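You operate a simulated robot arm through the tools that you are given. There is no shell and no other tool. Be economical: measure what you need, move in short steps, check, and stop when the job is done.

The job below is to be done with a simulated two-armed robot. You get a single attempt, and the scene is never put back.

## Task
Take the lid off the earplug jar and lay it down on the speckled worktop.

Only the result counts: the job must be done as asked and must still hold three seconds after the hand-in. Knocking over, shifting, dropping, spilling or breaking anything else fails it. Lids that push on must go on centred and level and be pressed home; caps that screw on are set level and turned clockwise until they are tight.

## Robot
Two 7-joint arms with two-finger grippers on one trunk, on a base that drives. Base frame: it is fixed to the floor where the robot stands at the start and does not move with it; the origin is under the middle of the robot, x ahead of it, y to its left, z up. Readings come in mm, degrees, newtons and seconds.
The left shoulder is at the start at [78, 151, 963], the right one opposite. With the tool pointing down near the work surface each hand reaches from about 100 to 760 mm from the robot's upright axis, wherever it stands, measured 20 degrees to its own side. Payload 2.54 kg a hand.
The tool frame of a hand sits at the grasp point between the pads (the TCP): z along the fingers, y along the line on which they close. The tips reach 30 mm beyond it. Largest opening 116 mm; the body of the gripper starts 95 mm behind the TCP.
Orientation is that of the tool frame in the base frame, as [roll, pitch, yaw] about the fixed x, y, z axes, in that order (R = Rz(yaw) Ry(pitch) Rx(roll)). With the fingers straight down and closing along the base's y, the tool's x points along the base's -x, its y along +y and its z along -z.

## Interface
- The arms move only by the tool send_rows. It takes "left_increments", "right_increments" or both (then of equal length, played together; a hand with none holds still); each is a list of rows, each a list of 7 numbers: the gripper command, from -1 (fully open) to 1 (shut), values between in proportion, then the shift along the tool's x, y, z in mm, then the turn, a rotation vector about the tool's x, y, z in degrees. In form: [[gripper, x, y, z, ax, ay, az], ...]. A call has 1 to 12 rows; each row shifts and turns the commanded pose from where the row before left it, along the tool's axes as they then stand. Rows are played at 5 a second. More than 50 mm and 8.6 degrees between two rows, or a gripper value outside its range, and nothing of the call is played. Where a pose cannot be reached the arm comes as near as it can. A force on the tool above 40 N (or 10 N above the force at the start of the call, whichever is more), or a blocked arm, ends the call early, and 0.2 s more pass. The fingers move at their own pace (about 72 mm/s each) and stop on an object; they squeeze with about 41 N. The grip force told is the motor's: it shows also when the fingers shut on nothing. Time passes only in rows, and 0.2 s behind the last, so rows that do not move let the fingers close. The reply holds the time, the measured pose of the TCP, the force on the tool along the base axes, the opening and the grip force, in the units named above and with some noise, with the torque about the TCP (base axes, N m) and any sound that the robot's microphone picked up.
- Cameras (640 x 400 px; columns grow to the right, rows downward): "scene" is now at [161.4, 8.4, 1110.7]; the picture's right is [0.12, -0.99, 0.00], its down [-0.28, -0.03, -0.96] and it looks along [0.95, 0.11, -0.28] (base axes); focal length 250 px, centre (320, 200). "left" rides on the left gripper at [69, 15, -122] in its tool frame; the picture's right is [-0.21, 0.98, 0.00], its down [-0.83, -0.18, -0.53] and it looks along [-0.52, -0.11, 0.85] (tool axes); focal length 251 px, centre (320, 200). "right" rides on the right gripper at [69, -15, -122] in its tool frame; the picture's right is [0.21, 0.98, 0.00], its down [-0.83, 0.18, -0.53] and it looks along [-0.52, 0.11, 0.85] (tool axes); focal length 251 px, centre (320, 200). There is no depth. A picture from a camera that has moved, and an enlarged one, comes with that camera's place and axes in the base frame and with its lens.
- snapshot(camera): a new picture of that camera. No time passes.
- lift_body(by): slides the trunk up (or, below 0, down) by that many mm; the arms and the scene camera ride with it, the base frame stays. It gives what a move gives, with no picture.
- steer(legs): drives the robot by 1 to 6 legs, each [ahead, left, turn to the left] in mm, mm and degrees, along the robot's own axes; the way and the turn of a leg run together, so that a leg with both is an arc; at most 1500 mm and 180 degrees a leg. The arms and the cameras ride along, it lands a little off, and it stops where it bumps. It gives what a move gives.
- aim_head(pan, tilt): turns the head with the scene camera to pan (to the left, within 80 degrees either way) and tilt (down, from -29 to 69), counted from straight ahead of the robot. It gives what a move gives.
- inspect(camera, box): a new picture of the part [left, top, right, bottom] of that camera's present view, enlarged. No time passes.
- close_job(): hands the job in; it is judged then, once.

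Go step by step. Nothing tells you exact positions but the pictures and the camera data: compare them with the known pose of the tool, close in by small moves and look again before you grip or let go. The budget is 120 turns and 88 pictures, counting those below and the enlarged ones. Unless the task says otherwise, let go and move clear before handing in, and close with one line.

The tools are called after ">>>" as a command line: name --argument value ..., lists and objects as JSON in quotes. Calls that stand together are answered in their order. send_rows: Moves the arms, as the interface text tells. Its arguments: {"type":"object","properties":{"left_increments":{"type":"array","items":{"type":"array","items":{"type":"number"}}},"right_increments":{"type":"array","items":{"type":"array","items":{"type":"number"}}}},"required":[]} The other tools are called the same way: lift_body (by) slides the trunk up or down; steer (legs) drives the base; aim_head (pan, tilt) turns the head that bears the scene camera; snapshot (camera) takes a picture; inspect (camera, box) takes an enlarged picture of a part of a camera's view; close_job () hands the job in.

At the start:

```text
time: 0.0
left_tool_pos: [458.9, 355.3, 999.7]
left_orientation: [179.9, 0.0, 180.0]
left_force: [0.1, 0.1, 0.4]
left_ft_torque: [-0.01, 0.03, -0.02]
left_opening: 116.2
left_finger_force: 0.0
right_tool_pos: [328.5, -58.6, 999.7]
right_orientation: [180.0, 0.0, 180.0]
right_force: [0.1, -0.3, 0.5]
right_ft_torque: [-0.04, -0.02, -0.01]
right_opening: 115.9
right_finger_force: 0.0
trunk travel left (down, up): [-200.0, 89.0]
robot x, y, heading: [-2.6, -2.1, -0.1]
head pan, tilt: [6.7, 16.5]
```

scene: 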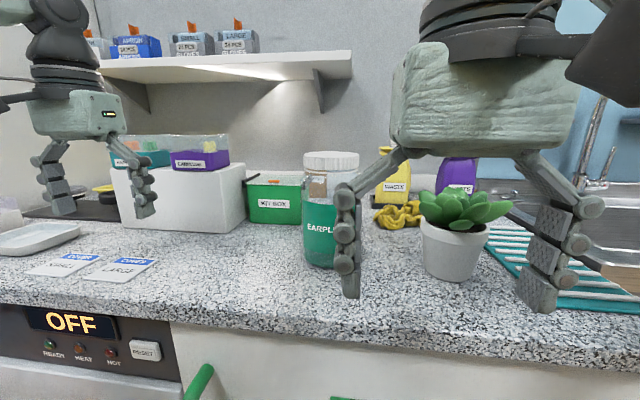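
right: 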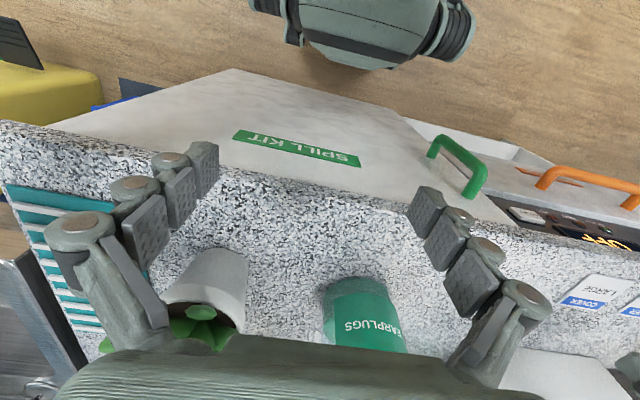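
left: 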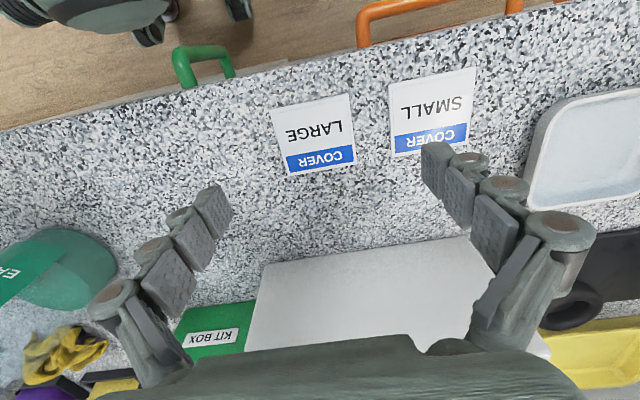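

The earplug jar stands near the middle of the worktop with a white ribbed lid, partly behind the right hand's finger. I'll look closer at it.

>>> inspect --camera "scene" --box '[270, 130, 400, 290]'

>>> snapshot --camera "scene"

```text
2.50 times, centred on (335, 210) of scene
camera zoom: at [161.4, 8.4, 1110.7], right [0.12, -0.99, 0.0], down [-0.28, -0.03, -0.96], along [0.95, 0.11, -0.28], focal length 626 px, centre (282, 175)
```

zoom: 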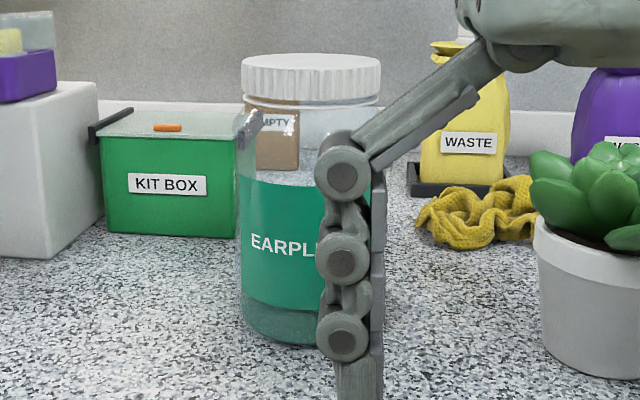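

```text
83 pictures are left
camera scene: at [161.4, 8.4, 1110.7], right [0.12, -0.99, 0.0], down [-0.28, -0.03, -0.96], along [0.95, 0.11, -0.28], focal length 250 px, centre (320, 200)
```

scene: 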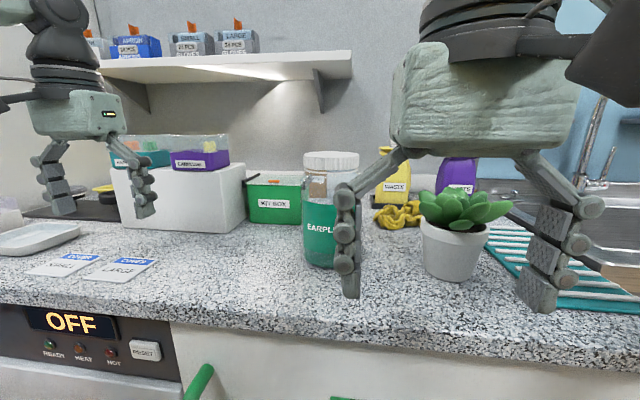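

The worktop comes out at about z 898, and the jar at about [553, 35] with a lid roughly 86 mm wide and its top near z 1069. The lid looks like a screw cap, so I'll hold the jar with the left hand and turn it with the right, starting by raising the right hand clear.

>>> send_rows --right_increments '[[-1, 0, 0, -40, 0, 0, 0], [-1, 0, 0, -40, 0, 0, 0], [-1, 0, 0, -40, 0, 0, 0], [-1, 0, 0, -40, 0, 0, 0], [-1, 0, 0, -20, 0, 0, 0], [-1, 0, 0, 0, 0, 0, 0]]'

>>> snapshot --camera "scene"

>>> snapshot --camera "right"

```text
time: 1.4
left_tool_pos: [459.1, 355.8, 999.1]
left_orientation: [180.0, 0.0, -180.0]
left_force: [1.0, 0.2, -0.1]
left_ft_torque: [-0.02, 0.0, 0.03]
left_opening: 116.2
left_finger_force: 0.0
right_tool_pos: [327.9, -57.6, 1180.9]
right_orientation: [-179.9, -0.1, -180.0]
right_force: [0.9, 0.6, 0.1]
right_ft_torque: [-0.02, 0.01, -0.03]
right_opening: 116.1
right_finger_force: 0.1
trunk travel left (down, up): [-200.0, 89.0]
robot x, y, heading: [0.0, 2.4, 0.0]
head pan, tilt: [6.7, 16.5]
```

```text
82 pictures are left
camera scene: at [161.5, 8.3, 1110.7], right [0.12, -0.99, 0.0], down [-0.28, -0.03, -0.96], along [0.95, 0.11, -0.28], focal length 250 px, centre (320, 200)
```

scene: 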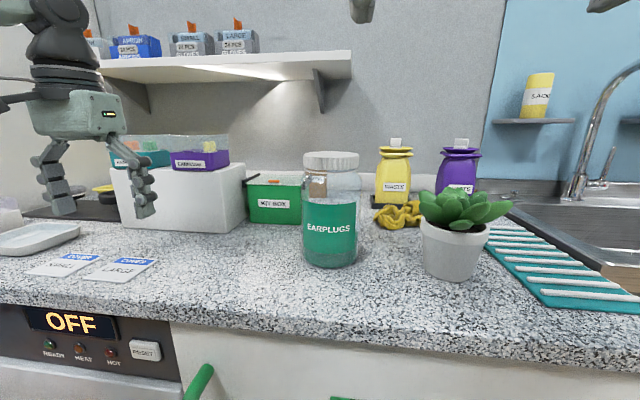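

```text
81 pictures are left
camera right: at [259.1, -72.3, 1303.7], right [-0.21, 0.98, 0.0], down [0.83, 0.18, 0.53], along [0.52, 0.11, -0.85], focal length 251 px, centre (320, 200)
```

right: 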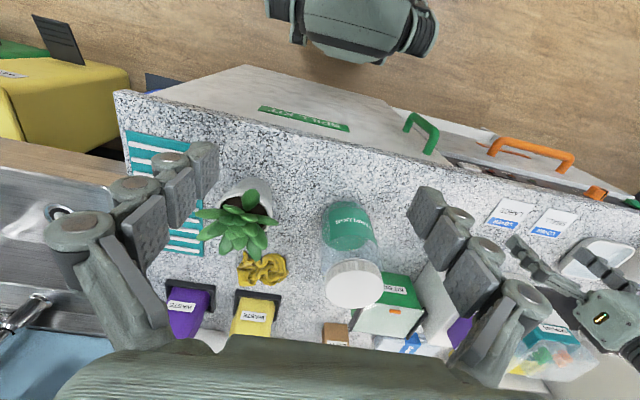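

The jar is now fully in view from both cameras. I'll enlarge it to fix the lid's place.

>>> inspect --camera "scene" --box '[280, 140, 380, 280]'

>>> inspect --camera "right" --box '[280, 180, 440, 330]'

```text
2.86 times, centred on (330, 210) of scene
camera zoom: at [161.5, 8.3, 1110.7], right [0.12, -0.99, 0.0], down [-0.28, -0.03, -0.96], along [0.95, 0.11, -0.28], focal length 715 px, centre (291, 171)
```

zoom: 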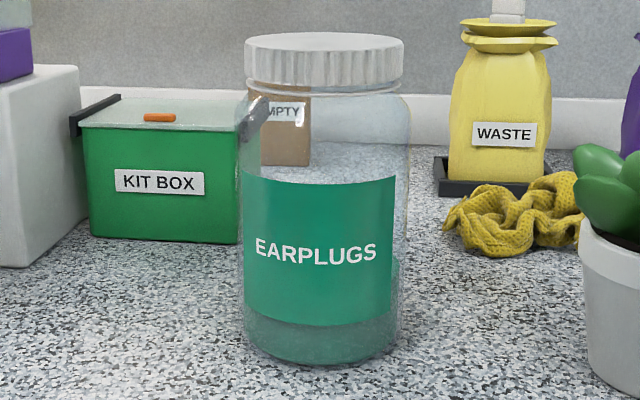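

```text
2.67 times, centred on (360, 255) of right
camera zoom: at [259.1, -72.3, 1303.7], right [-0.21, 0.98, 0.0], down [0.83, 0.18, 0.53], along [0.52, 0.11, -0.85], focal length 670 px, centre (213, 53)
```

zoom: 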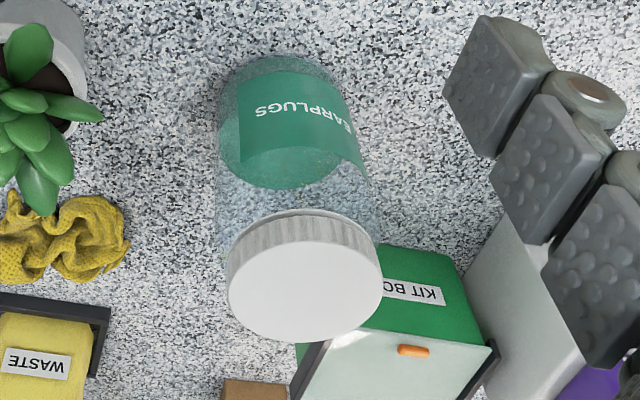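

The two views give the lid centre at about [525, 33, 1071] with a diameter near 80, the jar body about 92 wide, and the worktop at about z 905. Next I turn the left hand so it points forward-right and down at 30°, ready to hold the jar body.

>>> send_rows --left_increments '[[-1, 0, 0, -10, 0, 0, 7.5], [-1, 0, 0, -10, 0, 0, 7.5], [-1, 0, 0, -10, 0, 0, 7.5], [-1, 0, 0, -10, 0, 0, 7.5], [-1, 0, 0, -10, 0, 0, 7.5], [-1, 0, 0, -10, 0, 0, 7.5], [-1, 0, 0, 0, 0, 0, 0]]'

>>> send_rows --left_increments '[[-1, 0, 0, 0, 0, -7.5, 0], [-1, 0, 0, 0, 0, -7.5, 0], [-1, 0, 0, 0, 0, -7.5, 0], [-1, 0, 0, 0, 0, -7.5, 0], [-1, 0, 0, 0, 0, -7.5, 0], [-1, 0, 0, 0, 0, -7.5, 0], [-1, 0, 0, 0, 0, -7.5, 0], [-1, 0, 0, 0, 0, -7.5, 0], [-1, 0, 0, 0, 0, 0, 0]]'

>>> snapshot --camera "scene"

```text
time: 3.0
left_tool_pos: [461.1, 353.8, 1058.9]
left_orientation: [180.0, -0.1, 134.8]
left_force: [-0.6, -0.5, 0.5]
left_ft_torque: [0.01, -0.01, 0.02]
left_opening: 115.8
left_finger_force: 0.0
right_tool_pos: [328.9, -57.2, 1180.7]
right_orientation: [-180.0, -0.1, 180.0]
right_force: [-0.2, 0.2, 0.7]
right_ft_torque: [0.0, -0.01, -0.02]
right_opening: 116.2
right_finger_force: 0.0
trunk travel left (down, up): [-200.0, 89.0]
robot x, y, heading: [2.3, 0.3, -0.1]
head pan, tilt: [6.7, 16.5]
```

```text
time: 5.0
left_tool_pos: [459.0, 353.4, 1059.9]
left_orientation: [179.9, 60.2, 135.0]
left_force: [-0.2, 0.1, -0.1]
left_ft_torque: [0.01, 0.01, -0.01]
left_opening: 116.0
left_finger_force: 0.1
right_tool_pos: [328.9, -58.7, 1181.0]
right_orientation: [180.0, 0.0, 179.9]
right_force: [0.5, -0.2, 0.2]
right_ft_torque: [-0.02, -0.03, -0.03]
right_opening: 116.0
right_finger_force: 0.0
trunk travel left (down, up): [-200.0, 89.0]
robot x, y, heading: [-0.5, -1.3, -0.2]
head pan, tilt: [6.7, 16.5]
```

```text
78 pictures are left
camera scene: at [161.4, 8.3, 1110.8], right [0.12, -0.99, 0.0], down [-0.28, -0.03, -0.96], along [0.95, 0.11, -0.28], focal length 250 px, centre (320, 200)
```

scene: 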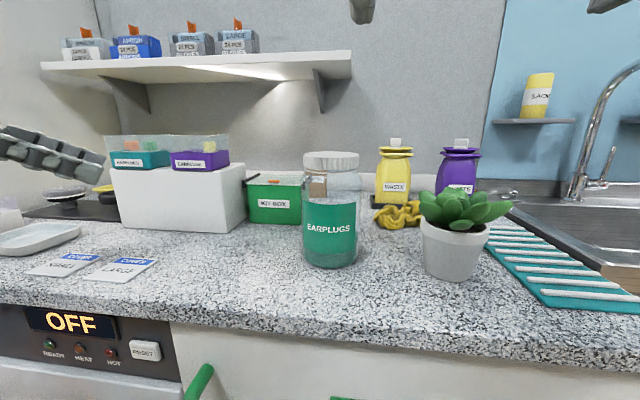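

The left hand has the right attitude. Now I'll bring it to a standoff about 150 mm back from the jar along its pointing direction.

>>> send_rows --left_increments '[[-1, -9.6, -29.9, 22.2, 0, 0, 0], [-1, -9.6, -29.9, 22.2, 0, 0, 0], [-1, -9.6, -29.9, 22.2, 0, 0, 0], [-1, -9.6, -29.9, 22.2, 0, 0, 0], [-1, -9.6, -29.9, 22.2, 0, 0, 0], [-1, -9.6, -29.9, 22.2, 0, 0, 0], [-1, 0, 0, 0, 0, 0, 0]]'

>>> snapshot --camera "scene"

>>> snapshot --camera "left"

```text
time: 6.6
left_tool_pos: [431.7, 125.8, 1040.5]
left_orientation: [-179.9, 60.0, 135.1]
left_force: [0.0, 0.1, 0.0]
left_ft_torque: [0.01, 0.0, 0.01]
left_opening: 116.1
left_finger_force: 0.0
right_tool_pos: [328.8, -57.7, 1180.3]
right_orientation: [-180.0, 0.0, 180.0]
right_force: [-0.2, -0.3, 0.2]
right_ft_torque: [0.02, -0.02, 0.0]
right_opening: 116.0
right_finger_force: 0.0
trunk travel left (down, up): [-200.0, 89.0]
robot x, y, heading: [1.9, -1.3, 0.0]
head pan, tilt: [6.7, 16.5]
```

```text
77 pictures are left
camera scene: at [161.4, 8.5, 1110.7], right [0.12, -0.99, 0.0], down [-0.28, -0.03, -0.96], along [0.95, 0.11, -0.28], focal length 250 px, centre (320, 200)
```

scene: 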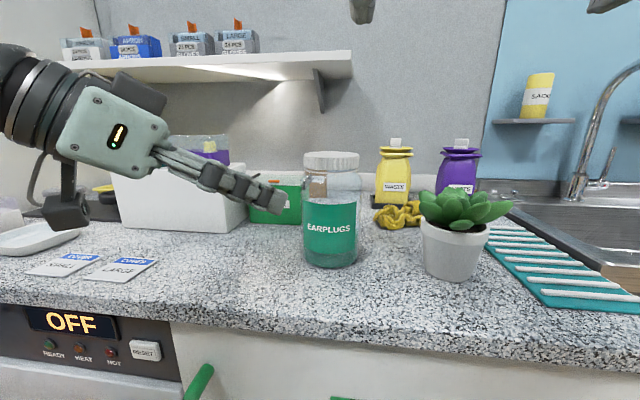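

```text
76 pictures are left
camera left: at [342.7, 237.6, 1043.0], right [0.77, 0.61, 0.19], down [-0.16, -0.09, 0.98], along [0.62, -0.78, 0.03], focal length 251 px, centre (320, 200)
```

left: 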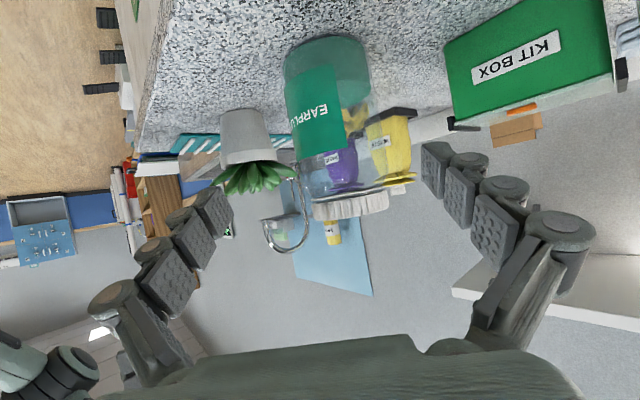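

The jar lies ahead between the fingers, though this camera puts it slightly off my estimate. I'll enlarge to check.

>>> inspect --camera "left" --box '[260, 20, 440, 230]'

```text
1.90 times, centred on (350, 125) of left
camera zoom: at [342.7, 237.6, 1043.0], right [0.77, 0.61, 0.19], down [-0.16, -0.09, 0.98], along [0.62, -0.78, 0.03], focal length 479 px, centre (263, 343)
```

zoom: 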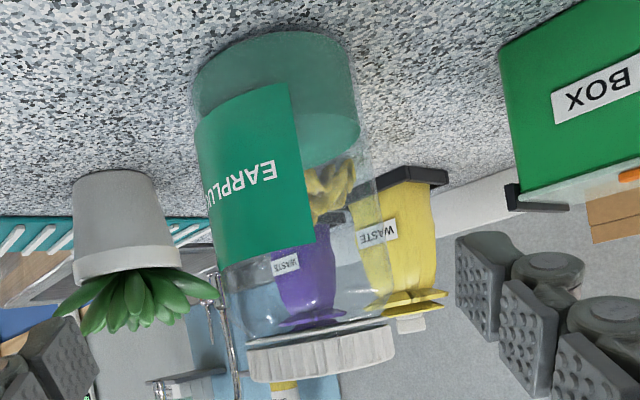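

The cameras disagree by about 15 mm along the depth, so I'll check them against my own fingertips in the scene view.

>>> inspect --camera "scene" --box '[180, 120, 370, 280]'

```text
2.50 times, centred on (275, 200) of scene
camera zoom: at [161.4, 8.5, 1110.7], right [0.12, -0.99, 0.0], down [-0.28, -0.03, -0.96], along [0.95, 0.11, -0.28], focal length 626 px, centre (432, 200)
```

zoom: 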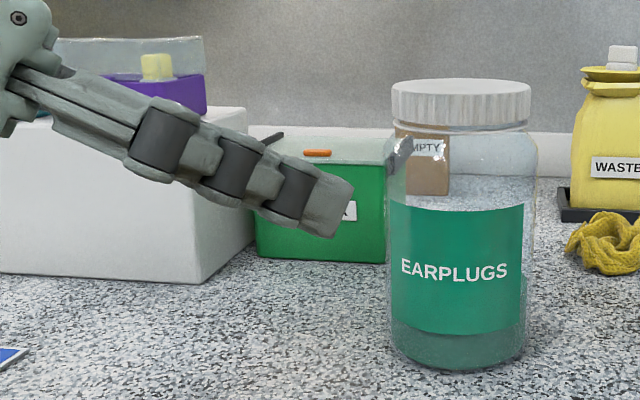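

The scene camera agrees with my fingertips to within about 10 mm. I'll bring the right hand over the lid, still 60 mm clear, to get a close top view.

>>> send_rows --right_increments '[[-1, -34, 15.3, 3, 0, 0, 0], [-1, -34, 15.3, 3, 0, 0, 0], [-1, -34, 15.3, 3, 0, 0, 0], [-1, -34, 15.3, 3, 0, 0, 0], [-1, -34, 15.3, 3, 0, 0, 0], [-1, -36, 15.3, 3, 0, 0, 0], [-1, 0, 0, 0, 0, 0, 0]]'

>>> snapshot --camera "right"

>>> snapshot --camera "scene"

```text
time: 8.2
left_tool_pos: [432.2, 126.2, 1040.3]
left_orientation: [179.9, 60.1, 135.0]
left_force: [0.2, -0.1, 0.1]
left_ft_torque: [-0.03, -0.01, 0.0]
left_opening: 116.2
left_finger_force: 0.1
right_tool_pos: [534.3, 30.9, 1160.7]
right_orientation: [179.9, 0.1, -180.0]
right_force: [1.2, -0.1, -0.6]
right_ft_torque: [0.01, 0.02, 0.0]
right_opening: 116.3
right_finger_force: 0.1
trunk travel left (down, up): [-200.0, 89.0]
robot x, y, heading: [1.5, -0.4, -0.2]
head pan, tilt: [6.7, 16.5]
```

```text
73 pictures are left
camera right: at [464.7, 17.1, 1283.0], right [-0.22, 0.98, 0.0], down [0.82, 0.18, 0.54], along [0.52, 0.12, -0.84], focal length 251 px, centre (320, 200)
```

right: 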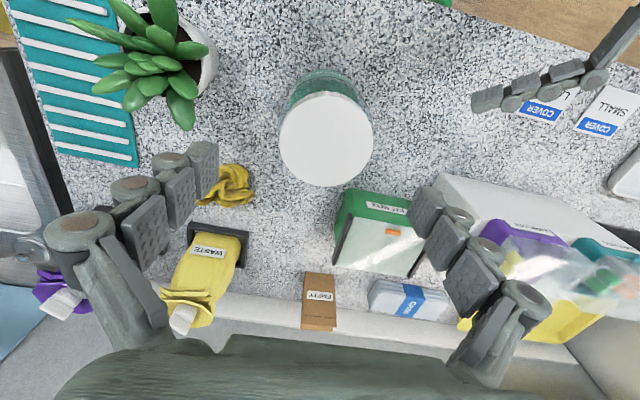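

```text
72 pictures are left
camera scene: at [161.5, 8.1, 1110.8], right [0.12, -0.99, 0.0], down [-0.28, -0.03, -0.96], along [0.95, 0.11, -0.28], focal length 250 px, centre (320, 200)
```

scene: 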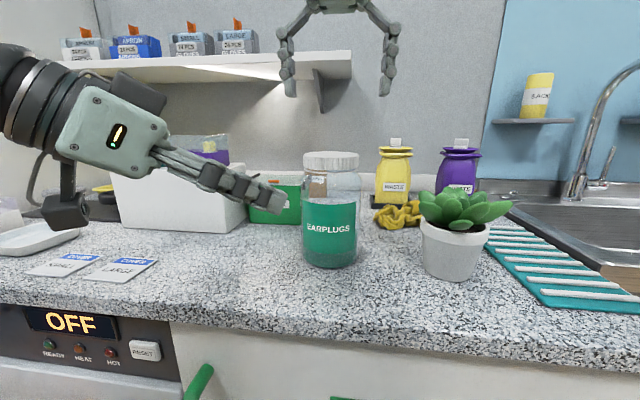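

This closer view puts the lid centre at about [534, 40], and the left view agrees to within 5 mm. I'll line the left hand up on that and move part-way in.

>>> send_rows --left_increments '[[-1, -3.7, 11.3, 1, 0, 0, 0], [-1, 0, 0, 25, 0, 0, 0], [-1, 0, 0, 25, 0, 0, 0], [-1, 0, 0, 0, 0, 0, 0]]'

>>> snapshot --camera "left"

>>> snapshot --camera "right"

```text
time: 9.2
left_tool_pos: [472.4, 103.0, 1023.2]
left_orientation: [-179.9, 60.0, 135.0]
left_force: [0.1, 0.3, -0.3]
left_ft_torque: [0.01, -0.01, 0.01]
left_opening: 116.6
left_finger_force: 0.2
right_tool_pos: [534.0, 32.0, 1160.5]
right_orientation: [-180.0, 0.1, -180.0]
right_force: [0.4, -0.3, 0.6]
right_ft_torque: [0.0, -0.01, 0.03]
right_opening: 115.9
right_finger_force: 0.0
trunk travel left (down, up): [-200.0, 89.0]
robot x, y, heading: [-0.6, -0.9, -0.0]
head pan, tilt: [6.7, 16.5]
```

```text
71 pictures are left
camera left: at [383.7, 213.9, 1023.8], right [0.77, 0.62, 0.19], down [-0.16, -0.09, 0.98], along [0.62, -0.78, 0.03], focal length 251 px, centre (320, 200)
```

left: 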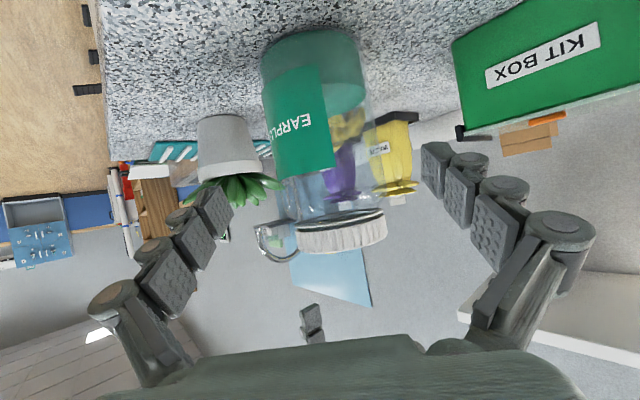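

```text
70 pictures are left
camera right: at [464.8, 17.4, 1282.7], right [-0.21, 0.98, 0.0], down [0.82, 0.18, 0.54], along [0.52, 0.12, -0.84], focal length 251 px, centre (320, 200)
```

right: 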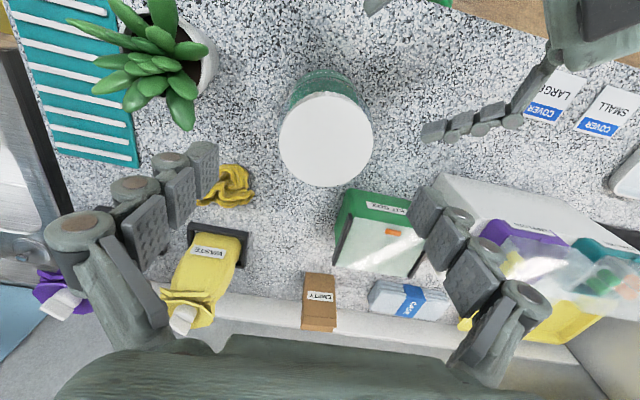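

Both hands match what the cameras show; the open fingertips reach only about 10 mm past the tool point. I'll shift 2.5 mm sideways and advance 55 mm.

>>> send_rows --left_increments '[[-1, 0, 2.5, 15, 0, 0, 0], [-1, 0, 0, 20, 0, 0, 0], [-1, 0, 0, 20, 0, 0, 0], [-1, 0, 0, 0, 0, 0, 0]]'

>>> snapshot --camera "left"

>>> snapshot --camera "right"

```text
time: 10.2
left_tool_pos: [510.2, 71.7, 992.8]
left_orientation: [-179.9, 60.1, 135.0]
left_force: [0.2, 0.2, 0.4]
left_ft_torque: [0.03, -0.01, -0.02]
left_opening: 115.9
left_finger_force: 0.1
right_tool_pos: [533.6, 32.5, 1160.2]
right_orientation: [180.0, 0.1, 180.0]
right_force: [0.8, -0.1, -0.6]
right_ft_torque: [0.0, 0.0, 0.0]
right_opening: 116.2
right_finger_force: 0.0
trunk travel left (down, up): [-200.0, 89.0]
robot x, y, heading: [-2.6, -2.4, 0.1]
head pan, tilt: [6.7, 16.5]
```

```text
69 pictures are left
camera left: at [421.1, 181.8, 994.3], right [0.77, 0.61, 0.19], down [-0.16, -0.09, 0.98], along [0.62, -0.78, 0.03], focal length 251 px, centre (320, 200)
```

left: 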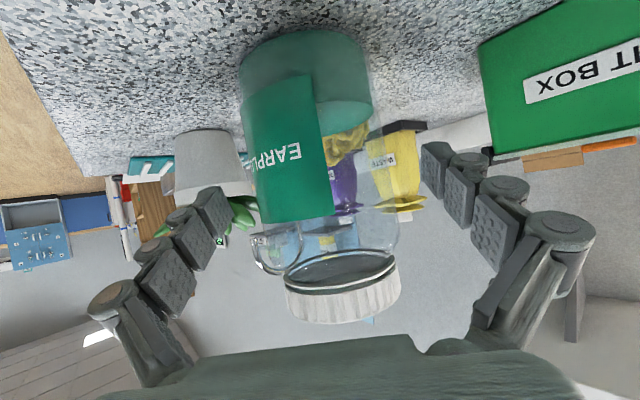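

```text
68 pictures are left
camera right: at [464.8, 17.4, 1282.7], right [-0.21, 0.98, 0.0], down [0.82, 0.18, 0.54], along [0.52, 0.12, -0.84], focal length 251 px, centre (320, 200)
```

right: 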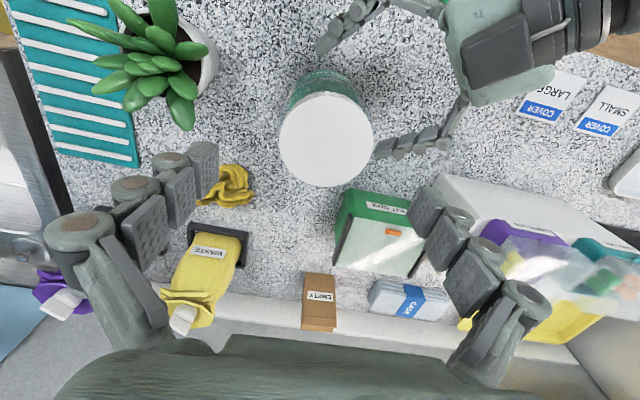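

The jar sits between the left fingers with clearance on each side. I'll go the remaining distance in small steps.

>>> send_rows --left_increments '[[-1, 0, 0, 14, 0, 0, 0], [-1, 0, 0, 14, 0, 0, 0], [-1, 0, 0, 14, 0, 0, 0], [-1, 0, 0, 14, 0, 0, 0], [-1, 0, 0, 0, 0, 0, 0]]'

>>> snapshot --camera "left"

>>> snapshot --camera "right"

>>> snapshot --camera "scene"

```text
time: 11.4
left_tool_pos: [543.7, 36.1, 965.2]
left_orientation: [-180.0, 60.0, 135.0]
left_force: [-0.5, 0.2, -0.7]
left_ft_torque: [0.02, -0.01, 0.0]
left_opening: 116.1
left_finger_force: 0.0
right_tool_pos: [534.4, 31.5, 1160.6]
right_orientation: [-180.0, 0.1, 180.0]
right_force: [-0.3, 0.4, 0.0]
right_ft_torque: [-0.02, -0.02, 0.0]
right_opening: 116.1
right_finger_force: 0.2
trunk travel left (down, up): [-200.0, 89.0]
robot x, y, heading: [0.8, -1.1, 0.1]
head pan, tilt: [6.7, 16.5]
```

```text
67 pictures are left
camera left: at [454.9, 146.9, 967.0], right [0.77, 0.61, 0.19], down [-0.16, -0.09, 0.98], along [0.62, -0.78, 0.03], focal length 251 px, centre (320, 200)
```

left: 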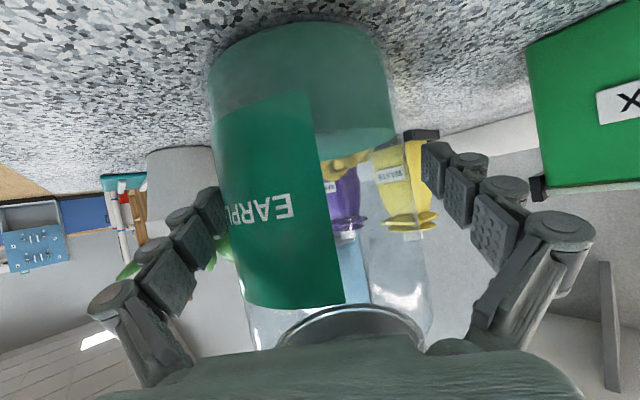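

```text
66 pictures are left
camera right: at [464.8, 17.3, 1282.7], right [-0.21, 0.98, 0.0], down [0.82, 0.18, 0.54], along [0.52, 0.12, -0.84], focal length 251 px, centre (320, 200)
```

right: 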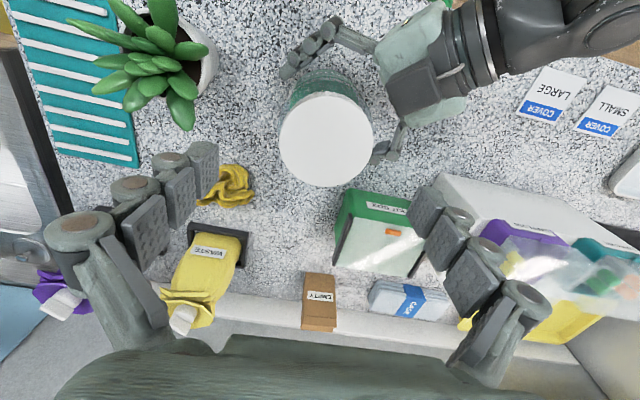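

```text
65 pictures are left
camera scene: at [161.4, 8.4, 1110.8], right [0.12, -0.99, 0.0], down [-0.28, -0.03, -0.96], along [0.95, 0.11, -0.28], focal length 250 px, centre (320, 200)
```

scene: 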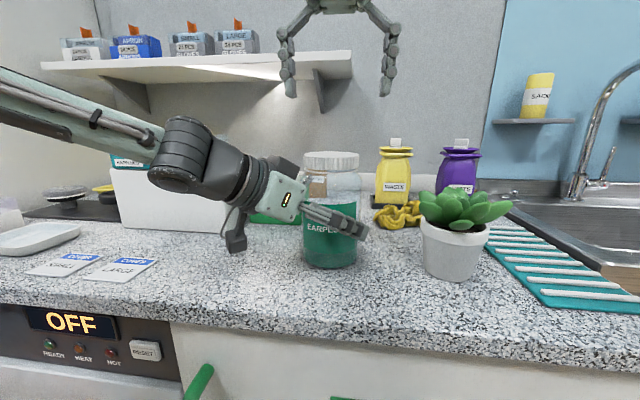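

The jar appears centred between the left fingers. I'll close the left hand gently in stages and watch the force.

>>> send_rows --left_increments '[[-0.9, 0, 0, 0, 0, 0, 0], [-0.8, 0, 0, 0, 0, 0, 0], [-0.7, 0, 0, 0, 0, 0, 0], [-0.65, 0, 0, 0, 0, 0, 0], [-0.6, 0, 0, 0, 0, 0, 0]]'

>>> snapshot --camera "left"

>>> inspect --camera "right" --box '[250, 10, 450, 200]'

```text
time: 12.6
left_tool_pos: [543.8, 37.0, 965.5]
left_orientation: [180.0, 60.0, 135.0]
left_force: [-0.3, 0.2, 1.0]
left_ft_torque: [-0.02, 0.0, -0.01]
left_opening: 93.2
left_finger_force: 0.1
right_tool_pos: [534.1, 32.3, 1160.4]
right_orientation: [179.9, 0.2, 180.0]
right_force: [-0.6, -0.7, 0.3]
right_ft_torque: [-0.03, -0.01, 0.01]
right_opening: 116.1
right_finger_force: 0.1
trunk travel left (down, up): [-200.0, 89.0]
robot x, y, heading: [0.3, 2.9, -0.2]
head pan, tilt: [6.7, 16.5]
```

```text
64 pictures are left
camera left: at [454.7, 147.0, 967.1], right [0.77, 0.61, 0.19], down [-0.16, -0.09, 0.98], along [0.62, -0.78, 0.03], focal length 251 px, centre (320, 200)
```

left: 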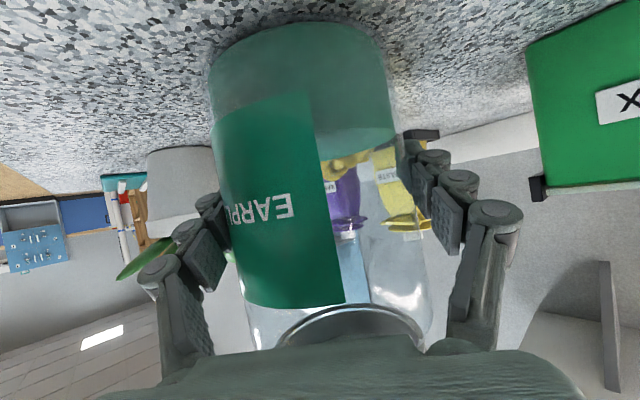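

```text
2.11 times, centred on (350, 105) of right
camera zoom: at [464.8, 17.3, 1282.7], right [-0.21, 0.98, 0.0], down [0.82, 0.18, 0.54], along [0.52, 0.12, -0.84], focal length 529 px, centre (257, 400)
```

zoom: 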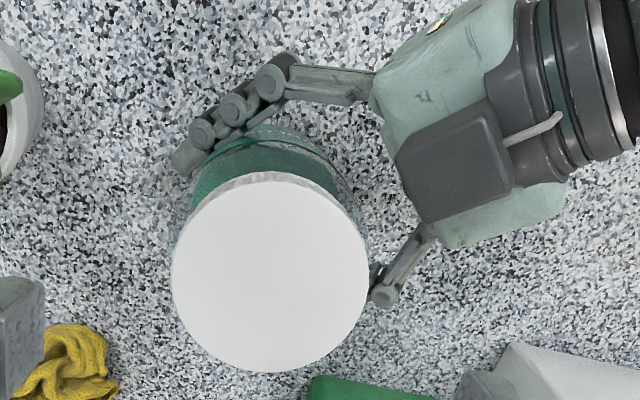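

No contact yet at a 93 mm opening. I'll keep closing in small increments.

>>> send_rows --left_increments '[[-0.57, 0, 0, 0, 0, 0, 0], [-0.55, 0, 0, 0, 0, 0, 0], [-0.53, 0, 0, 0, 0, 0, 0], [-0.52, 0, 0, 0, 0, 0, 0], [-0.52, 0, 0, 0, 0, 0, 0]]'

>>> snapshot --camera "left"

```text
time: 13.8
left_tool_pos: [542.1, 37.2, 965.6]
left_orientation: [-180.0, 60.0, 135.1]
left_force: [-2.4, -0.9, 1.8]
left_ft_torque: [-0.01, 0.14, 0.01]
left_opening: 90.5
left_finger_force: 41.5
right_tool_pos: [533.1, 31.7, 1160.1]
right_orientation: [180.0, 0.1, -180.0]
right_force: [-0.5, -0.2, -0.2]
right_ft_torque: [0.0, -0.01, -0.03]
right_opening: 115.9
right_finger_force: 0.1
trunk travel left (down, up): [-200.0, 89.0]
robot x, y, heading: [3.4, 1.0, -0.2]
head pan, tilt: [6.7, 16.5]
```

```text
62 pictures are left
camera left: at [454.5, 147.0, 967.3], right [0.77, 0.61, 0.19], down [-0.16, -0.09, 0.98], along [0.62, -0.78, 0.03], focal length 251 px, centre (320, 200)
```

left: 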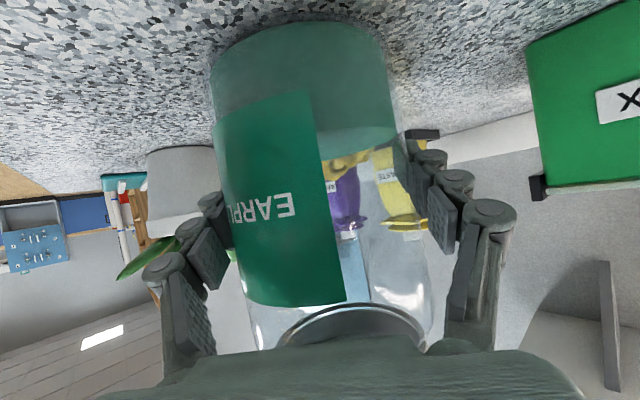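

The left hand holds the jar at 90.5 mm with about 41 N and barely any net force. Now I'll turn the right hand 90° clockwise above the lid, so there is room for a counter-clockwise stroke clear of the left hand.

>>> send_rows --right_increments '[[-1, -2, 6, 0, 0, 0, 8], [-1, 0, 0, 0, 0, 0, 8.2], [-1, 0, 0, 0, 0, 0, 8.2], [-1, 0, 0, 0, 0, 0, 8.2], [-1, 0, 0, 0, 0, 0, 8.2], [-1, 0, 0, 0, 0, 0, 8.2], [-1, 0, 0, 0, 0, 0, 8.2], [-1, 0, 0, 0, 0, 0, 8.2], [-1, 0, 0, 0, 0, 0, 8.2], [-1, 0, 0, 0, 0, 0, 8.2], [-1, 0, 0, 0, 0, 0, 8.2], [-1, 0, 0, 0, 0, 0, 0]]'

>>> snapshot --camera "right"

>>> snapshot --camera "scene"

```text
time: 16.4
left_tool_pos: [543.8, 35.4, 966.3]
left_orientation: [180.0, 60.2, 135.0]
left_force: [2.1, 1.8, 5.5]
left_ft_torque: [0.09, -0.09, 0.01]
left_opening: 90.5
left_finger_force: 40.6
right_tool_pos: [536.0, 40.4, 1160.8]
right_orientation: [179.8, -0.1, 89.9]
right_force: [-0.1, 1.0, -0.3]
right_ft_torque: [-0.01, 0.03, 0.03]
right_opening: 115.7
right_finger_force: 0.1
trunk travel left (down, up): [-200.0, 89.0]
robot x, y, heading: [0.0, -1.7, -0.2]
head pan, tilt: [6.7, 16.5]
```

```text
61 pictures are left
camera right: at [519.5, 109.6, 1283.9], right [0.98, 0.21, 0.0], down [0.18, -0.83, 0.53], along [0.12, -0.52, -0.85], focal length 251 px, centre (320, 200)
```

right: 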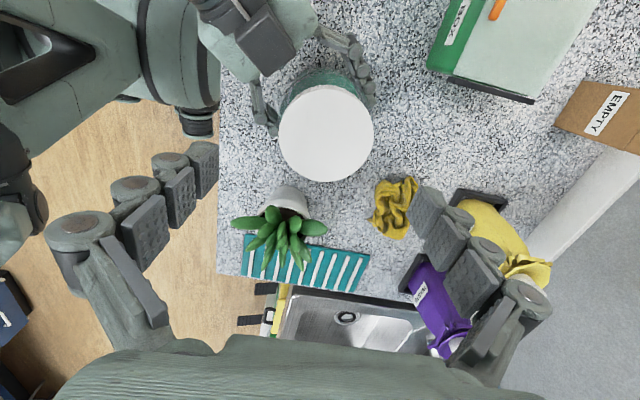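

```text
60 pictures are left
camera scene: at [161.2, 8.6, 1110.8], right [0.12, -0.99, 0.0], down [-0.28, -0.03, -0.96], along [0.95, 0.11, -0.28], focal length 250 px, centre (320, 200)
```

scene: 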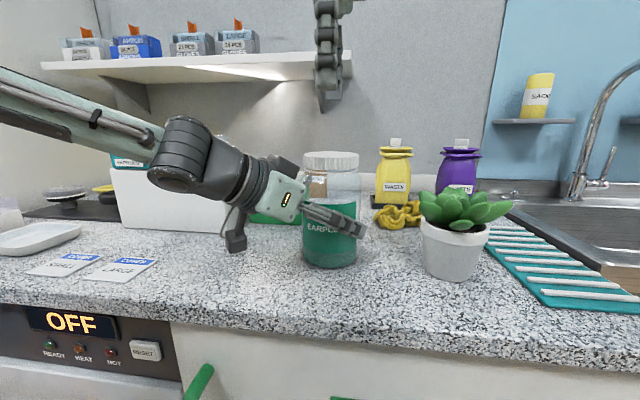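

Combining both hand views puts the lid axis at about [541, 39], which matches the left grip. I'll move onto that and come down to z 1085.

>>> send_rows --right_increments '[[-1, -1.4, 5, 15, 0, 0, 0], [-1, 0, 0, 20, 0, 0, 0], [-1, 0, 0, 20, 0, 0, 0], [-1, 0, 0, 20, 0, 0, 0], [-1, 0, 0, 0, 0, 0, 0]]'

>>> snapshot --camera "right"

>>> inspect --camera "scene" --box '[270, 90, 400, 200]'

```text
time: 17.6
left_tool_pos: [543.7, 37.0, 966.9]
left_orientation: [-180.0, 60.0, 135.0]
left_force: [-0.5, 0.8, 4.9]
left_ft_torque: [-0.03, -0.07, -0.03]
left_opening: 90.4
left_finger_force: 40.9
right_tool_pos: [538.4, 38.6, 1086.2]
right_orientation: [180.0, 0.0, 90.0]
right_force: [-0.2, 0.7, 0.5]
right_ft_torque: [-0.02, 0.02, 0.01]
right_opening: 115.9
right_finger_force: 0.1
trunk travel left (down, up): [-200.0, 89.0]
robot x, y, heading: [3.7, -2.7, 0.2]
head pan, tilt: [6.7, 16.5]
```

```text
59 pictures are left
camera right: at [523.4, 107.8, 1210.7], right [0.98, 0.21, 0.0], down [0.18, -0.83, 0.53], along [0.12, -0.52, -0.85], focal length 251 px, centre (320, 200)
```

right: 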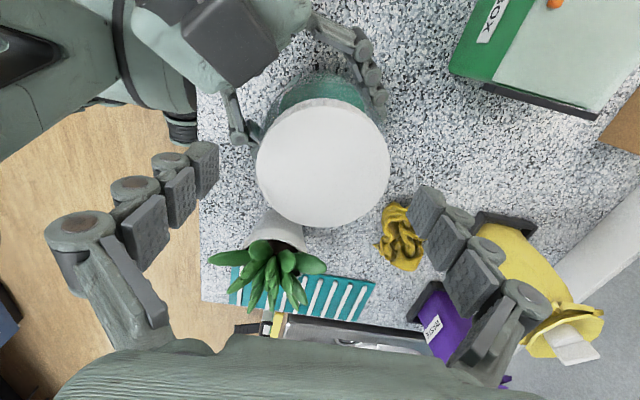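

```text
3.64 times, centred on (335, 145) of scene
camera zoom: at [161.1, 8.4, 1110.8], right [0.12, -0.99, 0.0], down [-0.28, -0.03, -0.96], along [0.95, 0.11, -0.28], focal length 910 px, centre (266, 400)
```

zoom: 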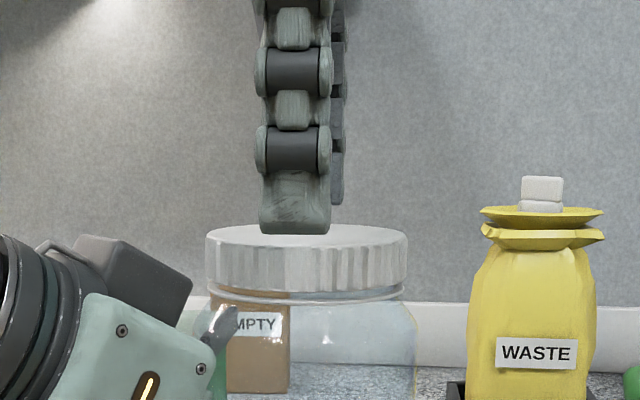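

The fingers straddle the lid with the open tips at about z 1077. I'll descend 13 mm, nudge 1.5 mm to centre, and begin closing to see where the tips sit.

>>> send_rows --right_increments '[[-1, 1.5, 0, 7, 0, 0, 0], [-1, 0, 0, 6, 0, 0, 0], [-0.8, 0, 0, 0, 0, 0, 0], [-0.65, 0, 0, 0, 0, 0, 0], [-0.55, 0, 0, 0, 0, 0, 0], [-0.55, 0, 0, 0, 0, 0, 0]]'

>>> snapshot --camera "right"

>>> inspect --camera "scene" --box '[270, 90, 400, 200]'

```text
time: 19.0
left_tool_pos: [544.0, 37.2, 964.7]
left_orientation: [180.0, 60.0, 135.0]
left_force: [0.4, 0.2, 4.0]
left_ft_torque: [-0.12, -0.06, 0.02]
left_opening: 90.5
left_finger_force: 41.5
right_tool_pos: [538.8, 39.5, 1075.4]
right_orientation: [-180.0, 0.1, 90.0]
right_force: [-0.7, 0.2, 0.4]
right_ft_torque: [0.01, -0.01, 0.01]
right_opening: 90.1
right_finger_force: 0.0
trunk travel left (down, up): [-200.0, 89.0]
robot x, y, heading: [-3.8, -1.2, 0.0]
head pan, tilt: [6.7, 16.5]
```

```text
57 pictures are left
camera right: at [524.6, 109.2, 1197.6], right [0.98, 0.21, 0.0], down [0.18, -0.83, 0.53], along [0.11, -0.52, -0.85], focal length 251 px, centre (320, 200)
```

right: 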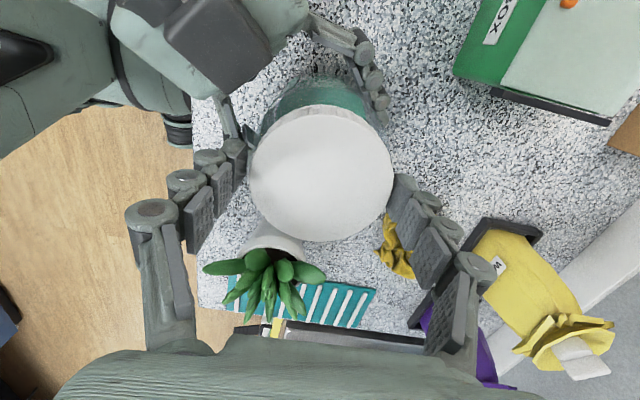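

```text
3.64 times, centred on (335, 145) of scene
camera zoom: at [161.1, 8.3, 1110.8], right [0.12, -0.99, 0.0], down [-0.28, -0.03, -0.96], along [0.95, 0.11, -0.28], focal length 910 px, centre (266, 400)
```

zoom: 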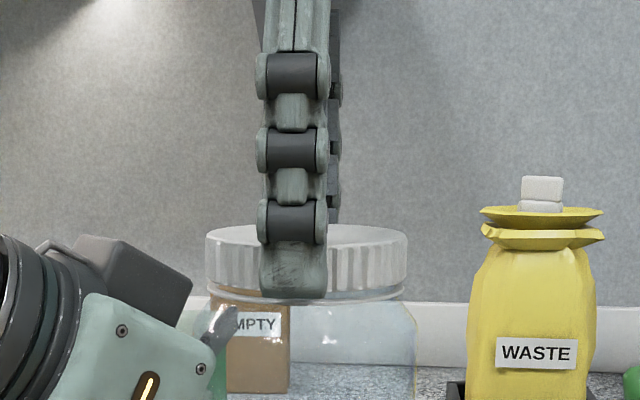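

The tips look close to the lid's lower edge, but I want a closer look at their height and centring before gripping.

>>> inspect --camera "right" --box '[200, 90, 450, 260]'

>>> inspect --camera "scene" --box '[300, 140, 365, 190]'

```text
2.35 times, centred on (325, 175) of right
camera zoom: at [524.6, 109.2, 1197.6], right [0.98, 0.21, 0.0], down [0.18, -0.83, 0.53], along [0.11, -0.52, -0.85], focal length 592 px, centre (308, 259)
```

zoom: 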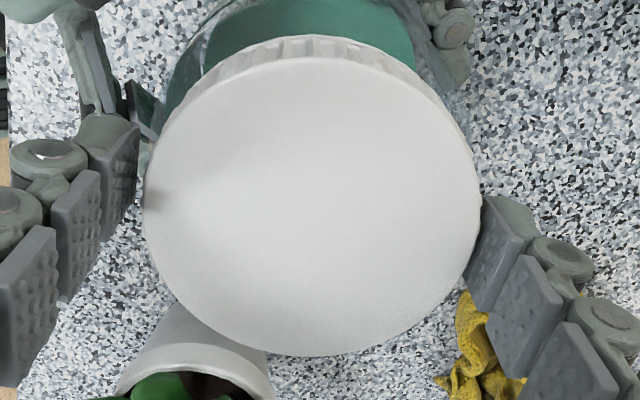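

```text
8.00 times, centred on (332, 165) of scene
camera zoom: at [161.1, 8.3, 1110.8], right [0.12, -0.99, 0.0], down [-0.28, -0.03, -0.96], along [0.95, 0.11, -0.28], focal length 2002 px, centre (220, 480)
```

zoom: 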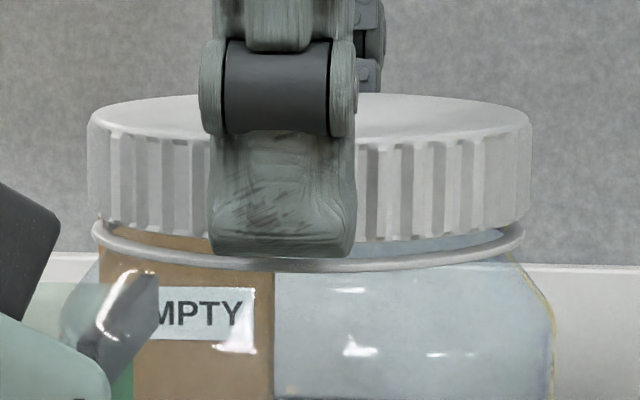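

The tips sit right at the lid's lower edge and the lid is centred between the pads. I'll raise 2 mm and close on the lid.

>>> send_rows --right_increments '[[-0.55, 0, 0, -2, 0, 0, 0], [-0.6, 0, 0, 0, 0, 0, 0], [-0.5, 0, 0, 0, 0, 0, 0], [-0.45, 0, 0, 0, 0, 0, 0], [-0.4, 0, 0, 0, 0, 0, 0], [-0.35, 0, 0, 0, 0, 0, 0], [-0.35, 0, 0, 0, 0, 0, 0]]'

>>> inspect --camera "right" --box '[200, 90, 450, 260]'

>>> inspect --camera "scene" --box '[280, 120, 390, 200]'

```text
time: 20.6
left_tool_pos: [543.7, 36.1, 966.1]
left_orientation: [-180.0, 60.1, 135.1]
left_force: [1.9, -2.4, 3.5]
left_ft_torque: [-0.16, 0.06, 0.02]
left_opening: 90.7
left_finger_force: 40.9
right_tool_pos: [539.9, 39.1, 1077.7]
right_orientation: [180.0, 0.1, 90.0]
right_force: [-1.8, 0.7, 3.1]
right_ft_torque: [0.02, 0.11, 0.03]
right_opening: 79.2
right_finger_force: 40.7
trunk travel left (down, up): [-200.0, 89.0]
robot x, y, heading: [-1.5, 0.8, -0.1]
head pan, tilt: [6.7, 16.5]
```

```text
2.35 times, centred on (325, 175) of right
camera zoom: at [525.3, 109.4, 1200.4], right [0.98, 0.21, 0.0], down [0.18, -0.83, 0.53], along [0.12, -0.52, -0.85], focal length 592 px, centre (308, 259)
```

zoom: 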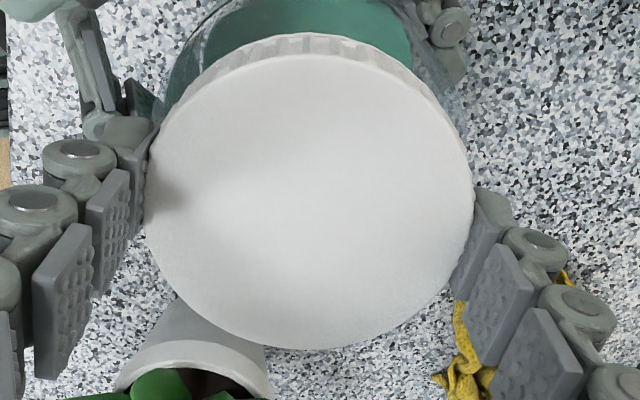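

```text
5.00 times, centred on (335, 160) of scene
camera zoom: at [161.0, 8.2, 1110.9], right [0.12, -0.99, 0.0], down [-0.28, -0.03, -0.96], along [0.95, 0.11, -0.28], focal length 1251 px, centre (245, 400)
```

zoom: 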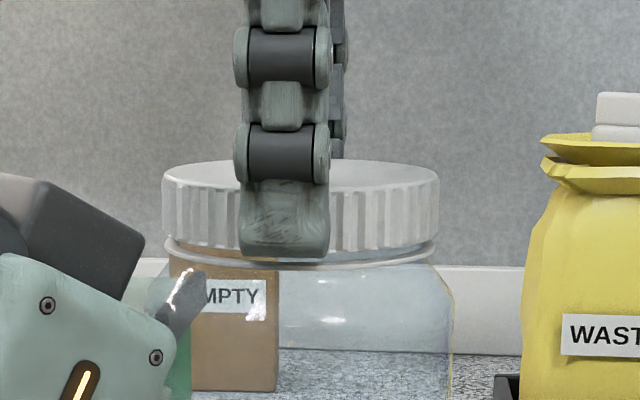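

The lid is gripped at 79 mm with 41 N. I'll start turning it counter-clockwise and watch the torque.

>>> send_rows --right_increments '[[-0.35, 0, 0, 0, 0, 0, -5], [-0.35, 0, 0, 0, 0, 0, -5], [-0.35, 0, 0, 0, 0, 0, -5], [-0.35, 0, 0, 0, 0, 0, 0]]'

>>> inspect --camera "scene" --box '[280, 120, 390, 200]'

```text
time: 21.6
left_tool_pos: [543.9, 36.2, 965.2]
left_orientation: [179.9, 60.0, 135.0]
left_force: [7.3, -4.4, 0.4]
left_ft_torque: [-0.22, 0.08, 0.0]
left_opening: 90.1
left_finger_force: 41.2
right_tool_pos: [539.8, 40.6, 1076.8]
right_orientation: [179.9, -0.1, 105.1]
right_force: [-5.1, 1.6, 12.2]
right_ft_torque: [-0.03, 0.16, 0.0]
right_opening: 79.5
right_finger_force: 40.8
trunk travel left (down, up): [-200.0, 89.0]
robot x, y, heading: [-0.1, 4.7, -0.2]
head pan, tilt: [6.7, 16.5]
```

```text
5.00 times, centred on (335, 160) of scene
camera zoom: at [160.8, 8.1, 1110.9], right [0.12, -0.99, 0.0], down [-0.28, -0.03, -0.96], along [0.95, 0.11, -0.28], focal length 1251 px, centre (245, 400)
```

zoom: 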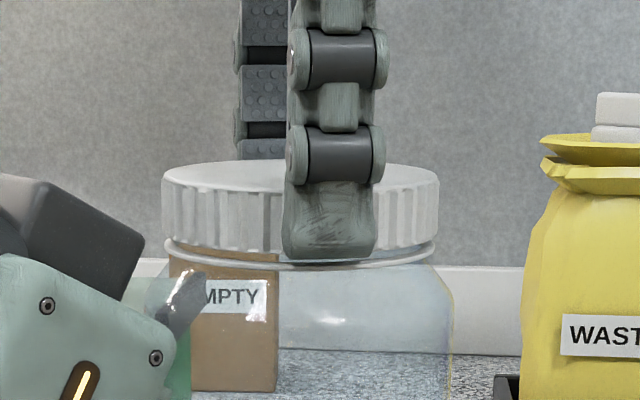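

The jar stays still and an upward push has appeared on the right hand, as expected of a lid climbing its thread. I'll continue, easing upward a little with each step.

>>> send_rows --right_increments '[[-0.35, 0, 0, -0.5, 0, 0, 0], [-0.35, 0, 0, -0.15, 0, 0, -7], [-0.35, 0, 0, -0.15, 0, 0, -7], [-0.35, 0, 0, -0.15, 0, 0, -7], [-0.35, 0, 0, 0, 0, 0, 0]]'

```text
time: 22.8
left_tool_pos: [543.3, 35.8, 966.7]
left_orientation: [179.8, 60.0, 135.1]
left_force: [11.1, -2.2, -0.6]
left_ft_torque: [-0.24, 0.5, -0.07]
left_opening: 90.7
left_finger_force: 40.9
right_tool_pos: [541.3, 40.4, 1078.7]
right_orientation: [179.9, 0.0, 126.1]
right_force: [-10.0, -2.2, 17.6]
right_ft_torque: [-0.07, 0.23, -0.01]
right_opening: 79.3
right_finger_force: 40.9
trunk travel left (down, up): [-200.0, 89.0]
robot x, y, heading: [2.4, 0.4, -0.1]
head pan, tilt: [6.7, 16.5]
```

The lateral force shows my axis is a millimetre or so off, so I'll shift back slightly and up 1 mm to relax the forces.

>>> send_rows --right_increments '[[-0.35, 0.6, -1.4, -1, 0, 0, 0], [-0.35, 0, 0, 0, 0, 0, 0]]'

>>> inspect --camera "scene" --box '[280, 120, 390, 200]'

```text
time: 23.4
left_tool_pos: [542.9, 36.9, 966.2]
left_orientation: [179.8, 60.1, 134.9]
left_force: [2.0, 4.4, -0.5]
left_ft_torque: [-0.13, -0.12, -0.02]
left_opening: 90.4
left_finger_force: 41.0
right_tool_pos: [538.7, 39.8, 1078.5]
right_orientation: [180.0, 0.1, 125.9]
right_force: [0.6, -3.1, 11.8]
right_ft_torque: [-0.09, -0.02, -0.01]
right_opening: 79.3
right_finger_force: 40.7
trunk travel left (down, up): [-200.0, 89.0]
robot x, y, heading: [3.7, 4.6, -0.0]
head pan, tilt: [6.7, 16.5]
```

```text
5.00 times, centred on (335, 160) of scene
camera zoom: at [161.0, 8.4, 1110.8], right [0.12, -0.99, 0.0], down [-0.28, -0.03, -0.96], along [0.95, 0.11, -0.28], focal length 1251 px, centre (245, 400)
```

zoom: 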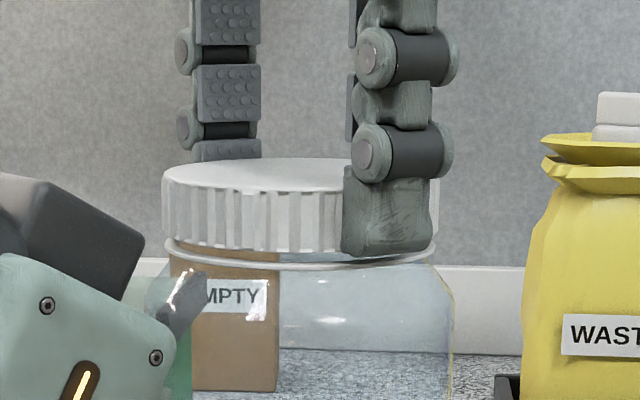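

Forces relaxed and the lid has risen slightly. I'll continue the stroke to about yaw 185.

>>> send_rows --right_increments '[[-0.35, 0, 0, -0.8, 0, 0, 0], [-0.35, 0, 0, -0.25, 0, 0, -7], [-0.35, 0, 0, -0.25, 0, 0, -7], [-0.35, 0, 0, -0.25, 0, 0, -7], [-0.35, 0, 0, -0.25, 0, 0, -7], [-0.35, 0, 0, 0, 0, 0, 0]]'

```text
time: 24.8
left_tool_pos: [544.1, 34.9, 966.2]
left_orientation: [179.9, 60.1, 134.9]
left_force: [1.6, -3.6, 5.2]
left_ft_torque: [0.28, 0.09, 0.01]
left_opening: 90.4
left_finger_force: 41.2
right_tool_pos: [538.4, 40.3, 1079.6]
right_orientation: [180.0, -0.1, 154.1]
right_force: [-0.4, 3.3, -5.6]
right_ft_torque: [0.06, 0.07, 0.02]
right_opening: 80.0
right_finger_force: 16.6
trunk travel left (down, up): [-200.0, 89.0]
robot x, y, heading: [-1.0, -2.9, 0.1]
head pan, tilt: [6.7, 16.5]
```

The z force has turned to a small pull and the grip weakened, so I'll command a firmer close and keep turning without more lift.

>>> send_rows --right_increments '[[0, 0, 0, 0, 0, 0, 0], [0, 0, 0, -0.1, 0, 0, -7], [0, 0, 0, -0.1, 0, 0, -7], [0, 0, 0, -0.1, 0, 0, -7], [0, 0, 0, -0.1, 0, 0, -7], [0, 0, 0, 0, 0, 0, 0]]'

>>> inspect --camera "scene" --box '[280, 120, 390, 200]'

```text
time: 26.2
left_tool_pos: [543.2, 35.9, 965.6]
left_orientation: [180.0, 60.0, 135.1]
left_force: [11.1, -6.1, 6.6]
left_ft_torque: [0.25, 0.92, -0.1]
left_opening: 90.4
left_finger_force: 41.0
right_tool_pos: [538.7, 39.3, 1080.3]
right_orientation: [-179.9, 0.1, -177.8]
right_force: [-12.8, 4.8, -3.6]
right_ft_torque: [0.14, 0.33, 0.02]
right_opening: 79.0
right_finger_force: 40.9
trunk travel left (down, up): [-200.0, 89.0]
robot x, y, heading: [2.8, 0.8, 0.1]
head pan, tilt: [6.7, 16.5]
```

```text
5.00 times, centred on (335, 160) of scene
camera zoom: at [161.3, 8.2, 1110.8], right [0.12, -0.99, 0.0], down [-0.28, -0.03, -0.96], along [0.95, 0.11, -0.28], focal length 1251 px, centre (245, 400)
```

zoom: 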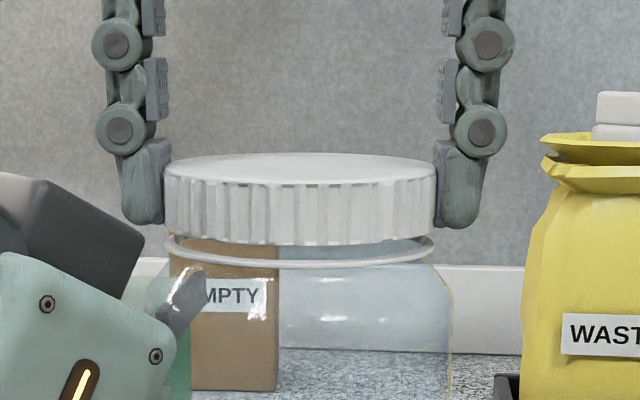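

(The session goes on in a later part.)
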